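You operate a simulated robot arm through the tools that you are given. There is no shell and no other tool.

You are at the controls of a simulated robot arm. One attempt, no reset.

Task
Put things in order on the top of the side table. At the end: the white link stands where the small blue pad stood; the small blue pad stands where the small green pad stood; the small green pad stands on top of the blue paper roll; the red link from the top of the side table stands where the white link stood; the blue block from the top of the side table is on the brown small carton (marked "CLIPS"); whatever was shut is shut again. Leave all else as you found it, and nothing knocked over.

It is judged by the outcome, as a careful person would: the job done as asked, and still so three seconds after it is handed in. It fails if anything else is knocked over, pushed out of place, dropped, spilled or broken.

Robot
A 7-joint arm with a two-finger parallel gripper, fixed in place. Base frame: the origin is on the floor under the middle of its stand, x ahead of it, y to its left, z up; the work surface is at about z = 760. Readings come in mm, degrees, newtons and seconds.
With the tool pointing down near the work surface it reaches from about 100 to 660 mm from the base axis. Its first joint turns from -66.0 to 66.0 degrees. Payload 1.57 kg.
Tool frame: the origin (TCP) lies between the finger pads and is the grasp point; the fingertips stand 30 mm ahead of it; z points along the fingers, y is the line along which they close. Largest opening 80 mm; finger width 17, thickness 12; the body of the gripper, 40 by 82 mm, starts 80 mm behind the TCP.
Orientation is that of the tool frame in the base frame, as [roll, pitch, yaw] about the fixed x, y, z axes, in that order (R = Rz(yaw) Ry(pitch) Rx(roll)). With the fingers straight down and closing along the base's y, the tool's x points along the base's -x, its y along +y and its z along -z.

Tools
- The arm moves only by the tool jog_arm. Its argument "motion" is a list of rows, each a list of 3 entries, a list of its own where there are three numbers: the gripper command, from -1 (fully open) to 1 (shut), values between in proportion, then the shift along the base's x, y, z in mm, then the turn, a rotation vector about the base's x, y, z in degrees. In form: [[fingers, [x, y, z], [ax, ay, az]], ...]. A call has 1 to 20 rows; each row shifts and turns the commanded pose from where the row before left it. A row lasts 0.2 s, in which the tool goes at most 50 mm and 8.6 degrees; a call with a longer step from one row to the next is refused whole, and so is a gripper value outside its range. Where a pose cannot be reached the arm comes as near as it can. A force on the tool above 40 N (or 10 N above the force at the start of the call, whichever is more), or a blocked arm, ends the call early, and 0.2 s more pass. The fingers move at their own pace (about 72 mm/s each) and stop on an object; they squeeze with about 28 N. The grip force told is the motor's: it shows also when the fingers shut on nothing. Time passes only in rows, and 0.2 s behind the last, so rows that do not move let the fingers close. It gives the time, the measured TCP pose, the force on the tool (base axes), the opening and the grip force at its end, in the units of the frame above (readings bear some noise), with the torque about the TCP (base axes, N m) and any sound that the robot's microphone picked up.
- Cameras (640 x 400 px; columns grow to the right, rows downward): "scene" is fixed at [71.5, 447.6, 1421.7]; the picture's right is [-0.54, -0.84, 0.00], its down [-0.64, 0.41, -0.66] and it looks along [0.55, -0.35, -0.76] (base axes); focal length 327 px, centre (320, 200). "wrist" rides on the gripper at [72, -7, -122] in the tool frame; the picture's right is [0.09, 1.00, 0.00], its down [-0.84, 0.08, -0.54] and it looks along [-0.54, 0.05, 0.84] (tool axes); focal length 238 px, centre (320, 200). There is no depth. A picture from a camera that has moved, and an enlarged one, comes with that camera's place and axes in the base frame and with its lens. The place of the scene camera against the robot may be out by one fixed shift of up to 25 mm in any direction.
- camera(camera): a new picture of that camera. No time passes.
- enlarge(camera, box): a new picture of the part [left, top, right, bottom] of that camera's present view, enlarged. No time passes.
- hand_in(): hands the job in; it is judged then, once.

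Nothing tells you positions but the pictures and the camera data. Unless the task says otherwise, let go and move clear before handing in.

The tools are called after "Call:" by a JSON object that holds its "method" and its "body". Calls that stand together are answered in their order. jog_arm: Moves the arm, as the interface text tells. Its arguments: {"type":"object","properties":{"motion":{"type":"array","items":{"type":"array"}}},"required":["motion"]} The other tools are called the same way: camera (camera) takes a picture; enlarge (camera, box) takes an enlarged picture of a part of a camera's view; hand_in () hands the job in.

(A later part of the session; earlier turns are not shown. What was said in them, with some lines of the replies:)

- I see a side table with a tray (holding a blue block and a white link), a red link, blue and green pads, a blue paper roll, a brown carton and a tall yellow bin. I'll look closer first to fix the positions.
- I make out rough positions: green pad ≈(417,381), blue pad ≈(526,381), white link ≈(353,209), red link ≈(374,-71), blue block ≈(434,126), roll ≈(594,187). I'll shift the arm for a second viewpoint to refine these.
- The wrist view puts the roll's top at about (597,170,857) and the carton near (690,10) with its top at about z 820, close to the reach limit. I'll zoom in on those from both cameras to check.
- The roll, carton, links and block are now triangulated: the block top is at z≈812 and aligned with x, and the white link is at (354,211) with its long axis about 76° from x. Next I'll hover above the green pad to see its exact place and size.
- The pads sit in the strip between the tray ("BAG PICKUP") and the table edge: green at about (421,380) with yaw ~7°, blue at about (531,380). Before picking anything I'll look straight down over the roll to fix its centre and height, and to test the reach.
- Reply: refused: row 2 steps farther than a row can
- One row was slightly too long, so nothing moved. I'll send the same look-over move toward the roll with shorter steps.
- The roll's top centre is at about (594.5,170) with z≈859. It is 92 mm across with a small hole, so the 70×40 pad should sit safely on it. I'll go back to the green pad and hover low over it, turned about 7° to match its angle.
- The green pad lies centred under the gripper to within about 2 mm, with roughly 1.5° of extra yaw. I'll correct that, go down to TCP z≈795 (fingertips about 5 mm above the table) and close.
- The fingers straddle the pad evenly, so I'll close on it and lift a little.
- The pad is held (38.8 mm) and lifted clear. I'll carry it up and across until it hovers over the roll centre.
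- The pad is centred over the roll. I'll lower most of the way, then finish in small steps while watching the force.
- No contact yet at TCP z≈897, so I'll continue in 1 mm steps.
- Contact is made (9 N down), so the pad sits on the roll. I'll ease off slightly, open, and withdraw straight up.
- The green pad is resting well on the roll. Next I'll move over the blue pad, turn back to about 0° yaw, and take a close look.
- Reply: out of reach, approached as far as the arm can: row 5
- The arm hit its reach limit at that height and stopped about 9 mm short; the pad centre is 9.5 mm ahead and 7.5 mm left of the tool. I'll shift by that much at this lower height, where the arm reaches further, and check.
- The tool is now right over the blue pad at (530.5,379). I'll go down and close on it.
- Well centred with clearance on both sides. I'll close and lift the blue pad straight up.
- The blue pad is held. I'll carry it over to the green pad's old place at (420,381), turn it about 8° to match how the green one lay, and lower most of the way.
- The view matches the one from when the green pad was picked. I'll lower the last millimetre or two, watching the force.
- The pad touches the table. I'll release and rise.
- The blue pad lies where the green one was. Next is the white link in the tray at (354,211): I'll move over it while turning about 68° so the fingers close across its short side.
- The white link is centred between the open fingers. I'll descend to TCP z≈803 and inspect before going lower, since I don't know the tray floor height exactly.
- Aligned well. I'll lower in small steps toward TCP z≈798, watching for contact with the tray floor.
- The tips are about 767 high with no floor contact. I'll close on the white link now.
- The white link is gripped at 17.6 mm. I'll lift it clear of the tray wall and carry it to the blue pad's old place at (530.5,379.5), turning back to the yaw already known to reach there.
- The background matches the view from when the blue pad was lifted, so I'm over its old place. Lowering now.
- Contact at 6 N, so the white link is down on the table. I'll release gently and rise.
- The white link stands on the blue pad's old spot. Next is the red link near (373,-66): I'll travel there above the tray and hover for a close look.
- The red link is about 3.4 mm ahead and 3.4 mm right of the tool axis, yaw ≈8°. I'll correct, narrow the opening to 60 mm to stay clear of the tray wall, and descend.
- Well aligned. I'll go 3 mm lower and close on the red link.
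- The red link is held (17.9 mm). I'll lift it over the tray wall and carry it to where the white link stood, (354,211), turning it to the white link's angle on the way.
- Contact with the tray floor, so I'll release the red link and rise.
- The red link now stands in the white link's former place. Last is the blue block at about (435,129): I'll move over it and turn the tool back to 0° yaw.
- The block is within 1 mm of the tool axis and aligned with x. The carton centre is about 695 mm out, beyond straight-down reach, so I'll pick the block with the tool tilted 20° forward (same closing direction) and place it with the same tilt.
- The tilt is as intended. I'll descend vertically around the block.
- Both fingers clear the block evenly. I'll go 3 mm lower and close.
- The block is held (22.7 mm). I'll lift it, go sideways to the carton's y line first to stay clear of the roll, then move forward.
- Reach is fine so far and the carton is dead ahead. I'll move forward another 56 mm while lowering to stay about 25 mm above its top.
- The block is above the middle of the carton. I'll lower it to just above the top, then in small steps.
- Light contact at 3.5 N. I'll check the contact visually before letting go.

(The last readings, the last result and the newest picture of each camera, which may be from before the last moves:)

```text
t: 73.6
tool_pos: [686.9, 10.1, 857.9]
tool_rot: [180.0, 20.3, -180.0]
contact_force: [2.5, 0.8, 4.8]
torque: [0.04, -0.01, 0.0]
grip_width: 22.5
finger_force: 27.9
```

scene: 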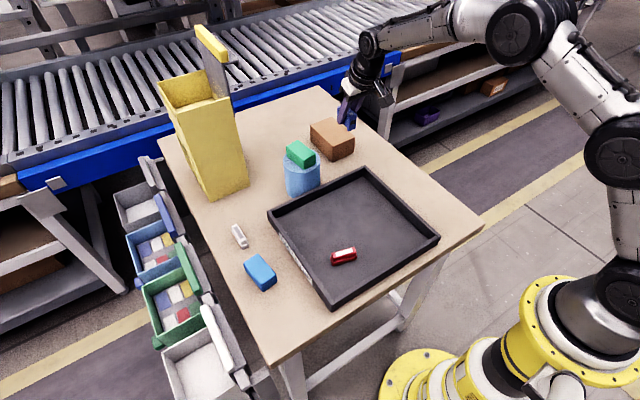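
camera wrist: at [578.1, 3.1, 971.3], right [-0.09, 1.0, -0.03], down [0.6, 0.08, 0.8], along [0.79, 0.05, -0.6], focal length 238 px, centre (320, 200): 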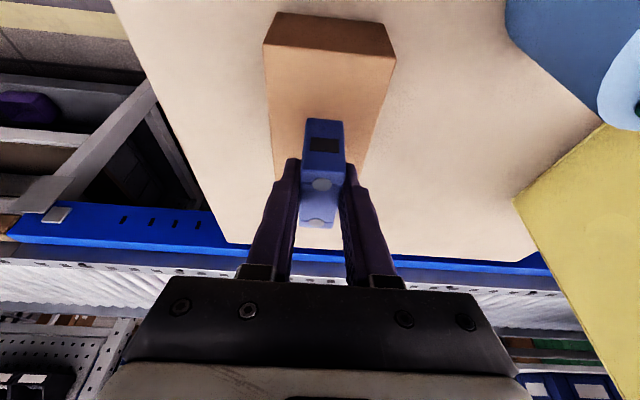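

The block sits flat on the carton. I'll open and withdraw straight up, then back.

Call:
{"method": "jog_arm", "body": {"motion": [[1, [0, 0, 0.3], [0, 0, 0]], [0.2, [0, 0, 0], [0, 0, 0]], [0.0, [0, 0, 0], [0, 0, 0]], [-0.4, [0, 0, 0], [0, 0, 0]], [-0.4, [0, 0, 0], [0, 0, 0]], [-0.4, [0, 0, 10], [0, 0, 0]], [-0.4, [-5, 0, 25], [0, 0, 0]], [-0.4, [-20, 0, 30], [0, 0, 0]], [-0.4, [-40, 0, 20], [0, 0, 0]], [-0.4, [-40, 0, 0], [0, 0, 0]], [-0.4, [0, 0, 0], [0, 0, 0]]]}}

Call:
{"method": "camera", "body": {"camera": "scene"}}

Call:
{"method": "enlarge", "body": {"camera": "scene", "box": [270, 80, 390, 200]}}

Call:
{"method": "camera", "body": {"camera": "wrist"}}

```text
t: 76.0
tool_pos: [578.9, 10.0, 944.5]
tool_rot: [-179.9, 20.0, -180.0]
contact_force: [0.3, 0.4, 0.2]
torque: [0.02, 0.0, 0.02]
grip_width: 55.7
finger_force: 0.1
```

```text
taken
```

scene: 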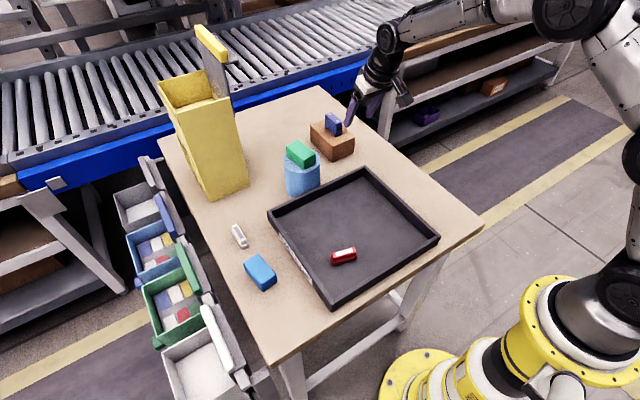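

```text
3.33 times, centred on (330, 140) of scene
camera zoom: at [71.4, 447.6, 1421.7], right [-0.54, -0.84, 0.0], down [-0.64, 0.41, -0.66], along [0.55, -0.35, -0.76], focal length 1090 px, centre (287, 400)
```

zoom: 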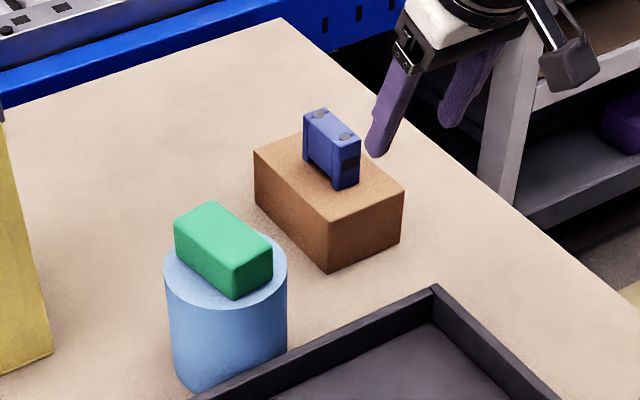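

```text
taken
camera wrist: at [470.7, 2.9, 1034.6], right [-0.09, 1.0, -0.03], down [0.6, 0.08, 0.8], along [0.79, 0.05, -0.61], focal length 238 px, centre (320, 200)
```

wrist: 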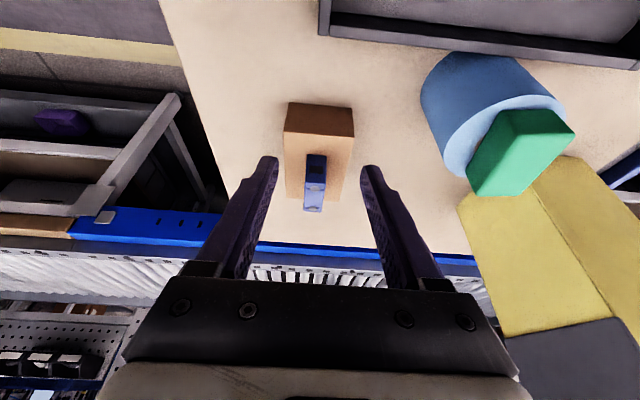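

Everything is where it should be: the block is on the carton, the green pad on the roll, and the white, blue and red pieces in their new places. I'll back the arm away, straighten the tool, and do a final check.

Call:
{"method": "jog_arm", "body": {"motion": [[-0.4, [-30, 0, 30], [0, 0, 0]], [-0.4, [-35, 0, 25], [0, 7, 0]], [-0.4, [-35, 0, 25], [0, 7, 0]], [-0.4, [-35, 10, 20], [0, 6, 0]], [-0.4, [-35, 20, 20], [0, 0, 0]], [-0.4, [-30, 30, 10], [0, 0, 0]], [-0.4, [0, 40, 10], [0, 0, 0]], [-0.4, [0, 0, 0], [0, 0, 0]], [-0.4, [0, 0, 0], [0, 0, 0]]]}}

Call:
{"method": "camera", "body": {"camera": "wrist"}}

Call:
{"method": "camera", "body": {"camera": "scene"}}

Call:
{"method": "enlarge", "body": {"camera": "scene", "box": [200, 100, 480, 320]}}

```text
t: 78.0
tool_pos: [381.7, 111.6, 1082.2]
tool_rot: [180.0, 0.0, 180.0]
contact_force: [-0.2, -0.3, 0.3]
torque: [0.02, -0.01, -0.04]
grip_width: 56.3
finger_force: 0.0
```

```text
taken
camera wrist: at [310.6, 104.4, 1203.8], right [-0.09, 1.0, 0.0], down [0.84, 0.08, 0.54], along [0.54, 0.05, -0.84], focal length 238 px, centre (320, 200)
```

wrist: 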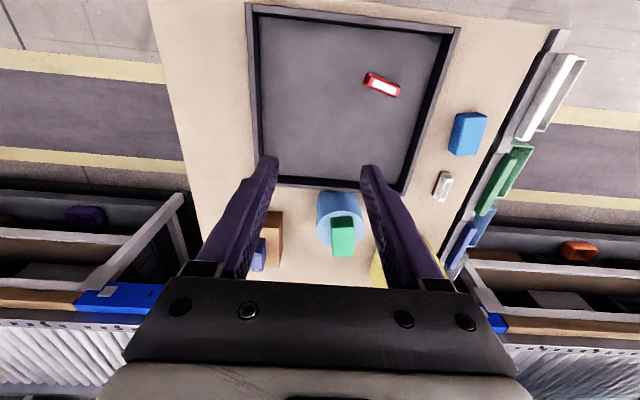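

```text
taken
```

scene: 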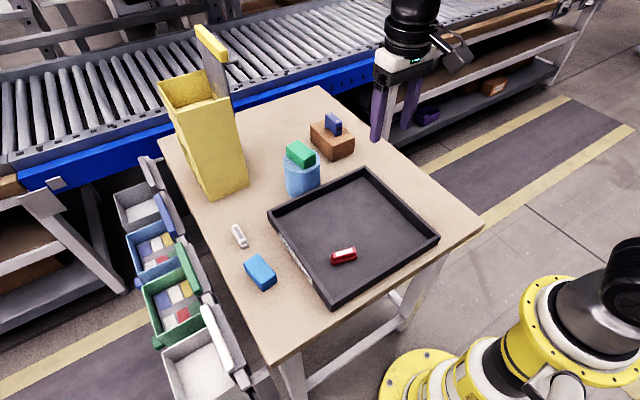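

```text
1.82 times, centred on (340, 210) of scene
camera zoom: at [71.4, 447.6, 1421.7], right [-0.54, -0.84, 0.0], down [-0.64, 0.41, -0.66], along [0.55, -0.35, -0.76], focal length 594 px, centre (284, 182)
```

zoom: 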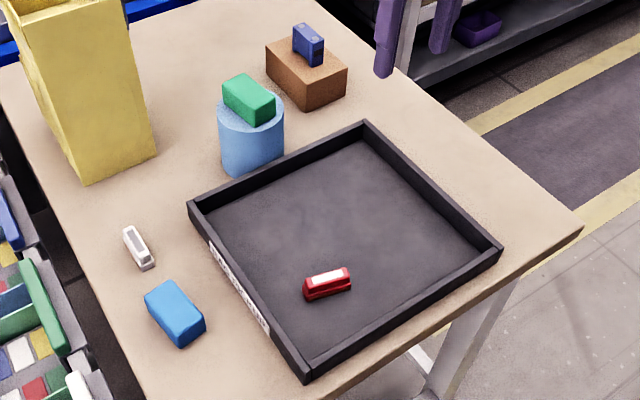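

The final view shows each item in its place and upright: green pad on the roll, blue pad on the green pad's spot, white link on the blue pad's spot, red link where the white one stood, and blue block on the carton. The tray, roll, carton and bin haven't moved, nothing was opened, and the arm is clear, so I'm handing in.

Call:
{"method": "hand_in", "body": {}}

```text
The job is handed in.
```

The job is done and handed in. In the last pictures, everything was upright and where you asked:

- **Green pad:** on top of the blue paper roll.
- **Blue pad:** where the green pad stood.
- **White link:** where the blue pad stood. It is turned to lie along the blue pad's line, not at the angle it had before.
- **Red link:** in the tray where the white link stood, at about the same angle.
- **Blue block:** on the brown carton, near the middle of its top. I never saw the "CLIPS" marking, but it is the only carton on the table.

I saw nothing on the table that was shut, and I opened nothing. The tray, roll, carton and yellow bin look unmoved against the first pictures. I let go of everything and moved the arm clear before handing in.
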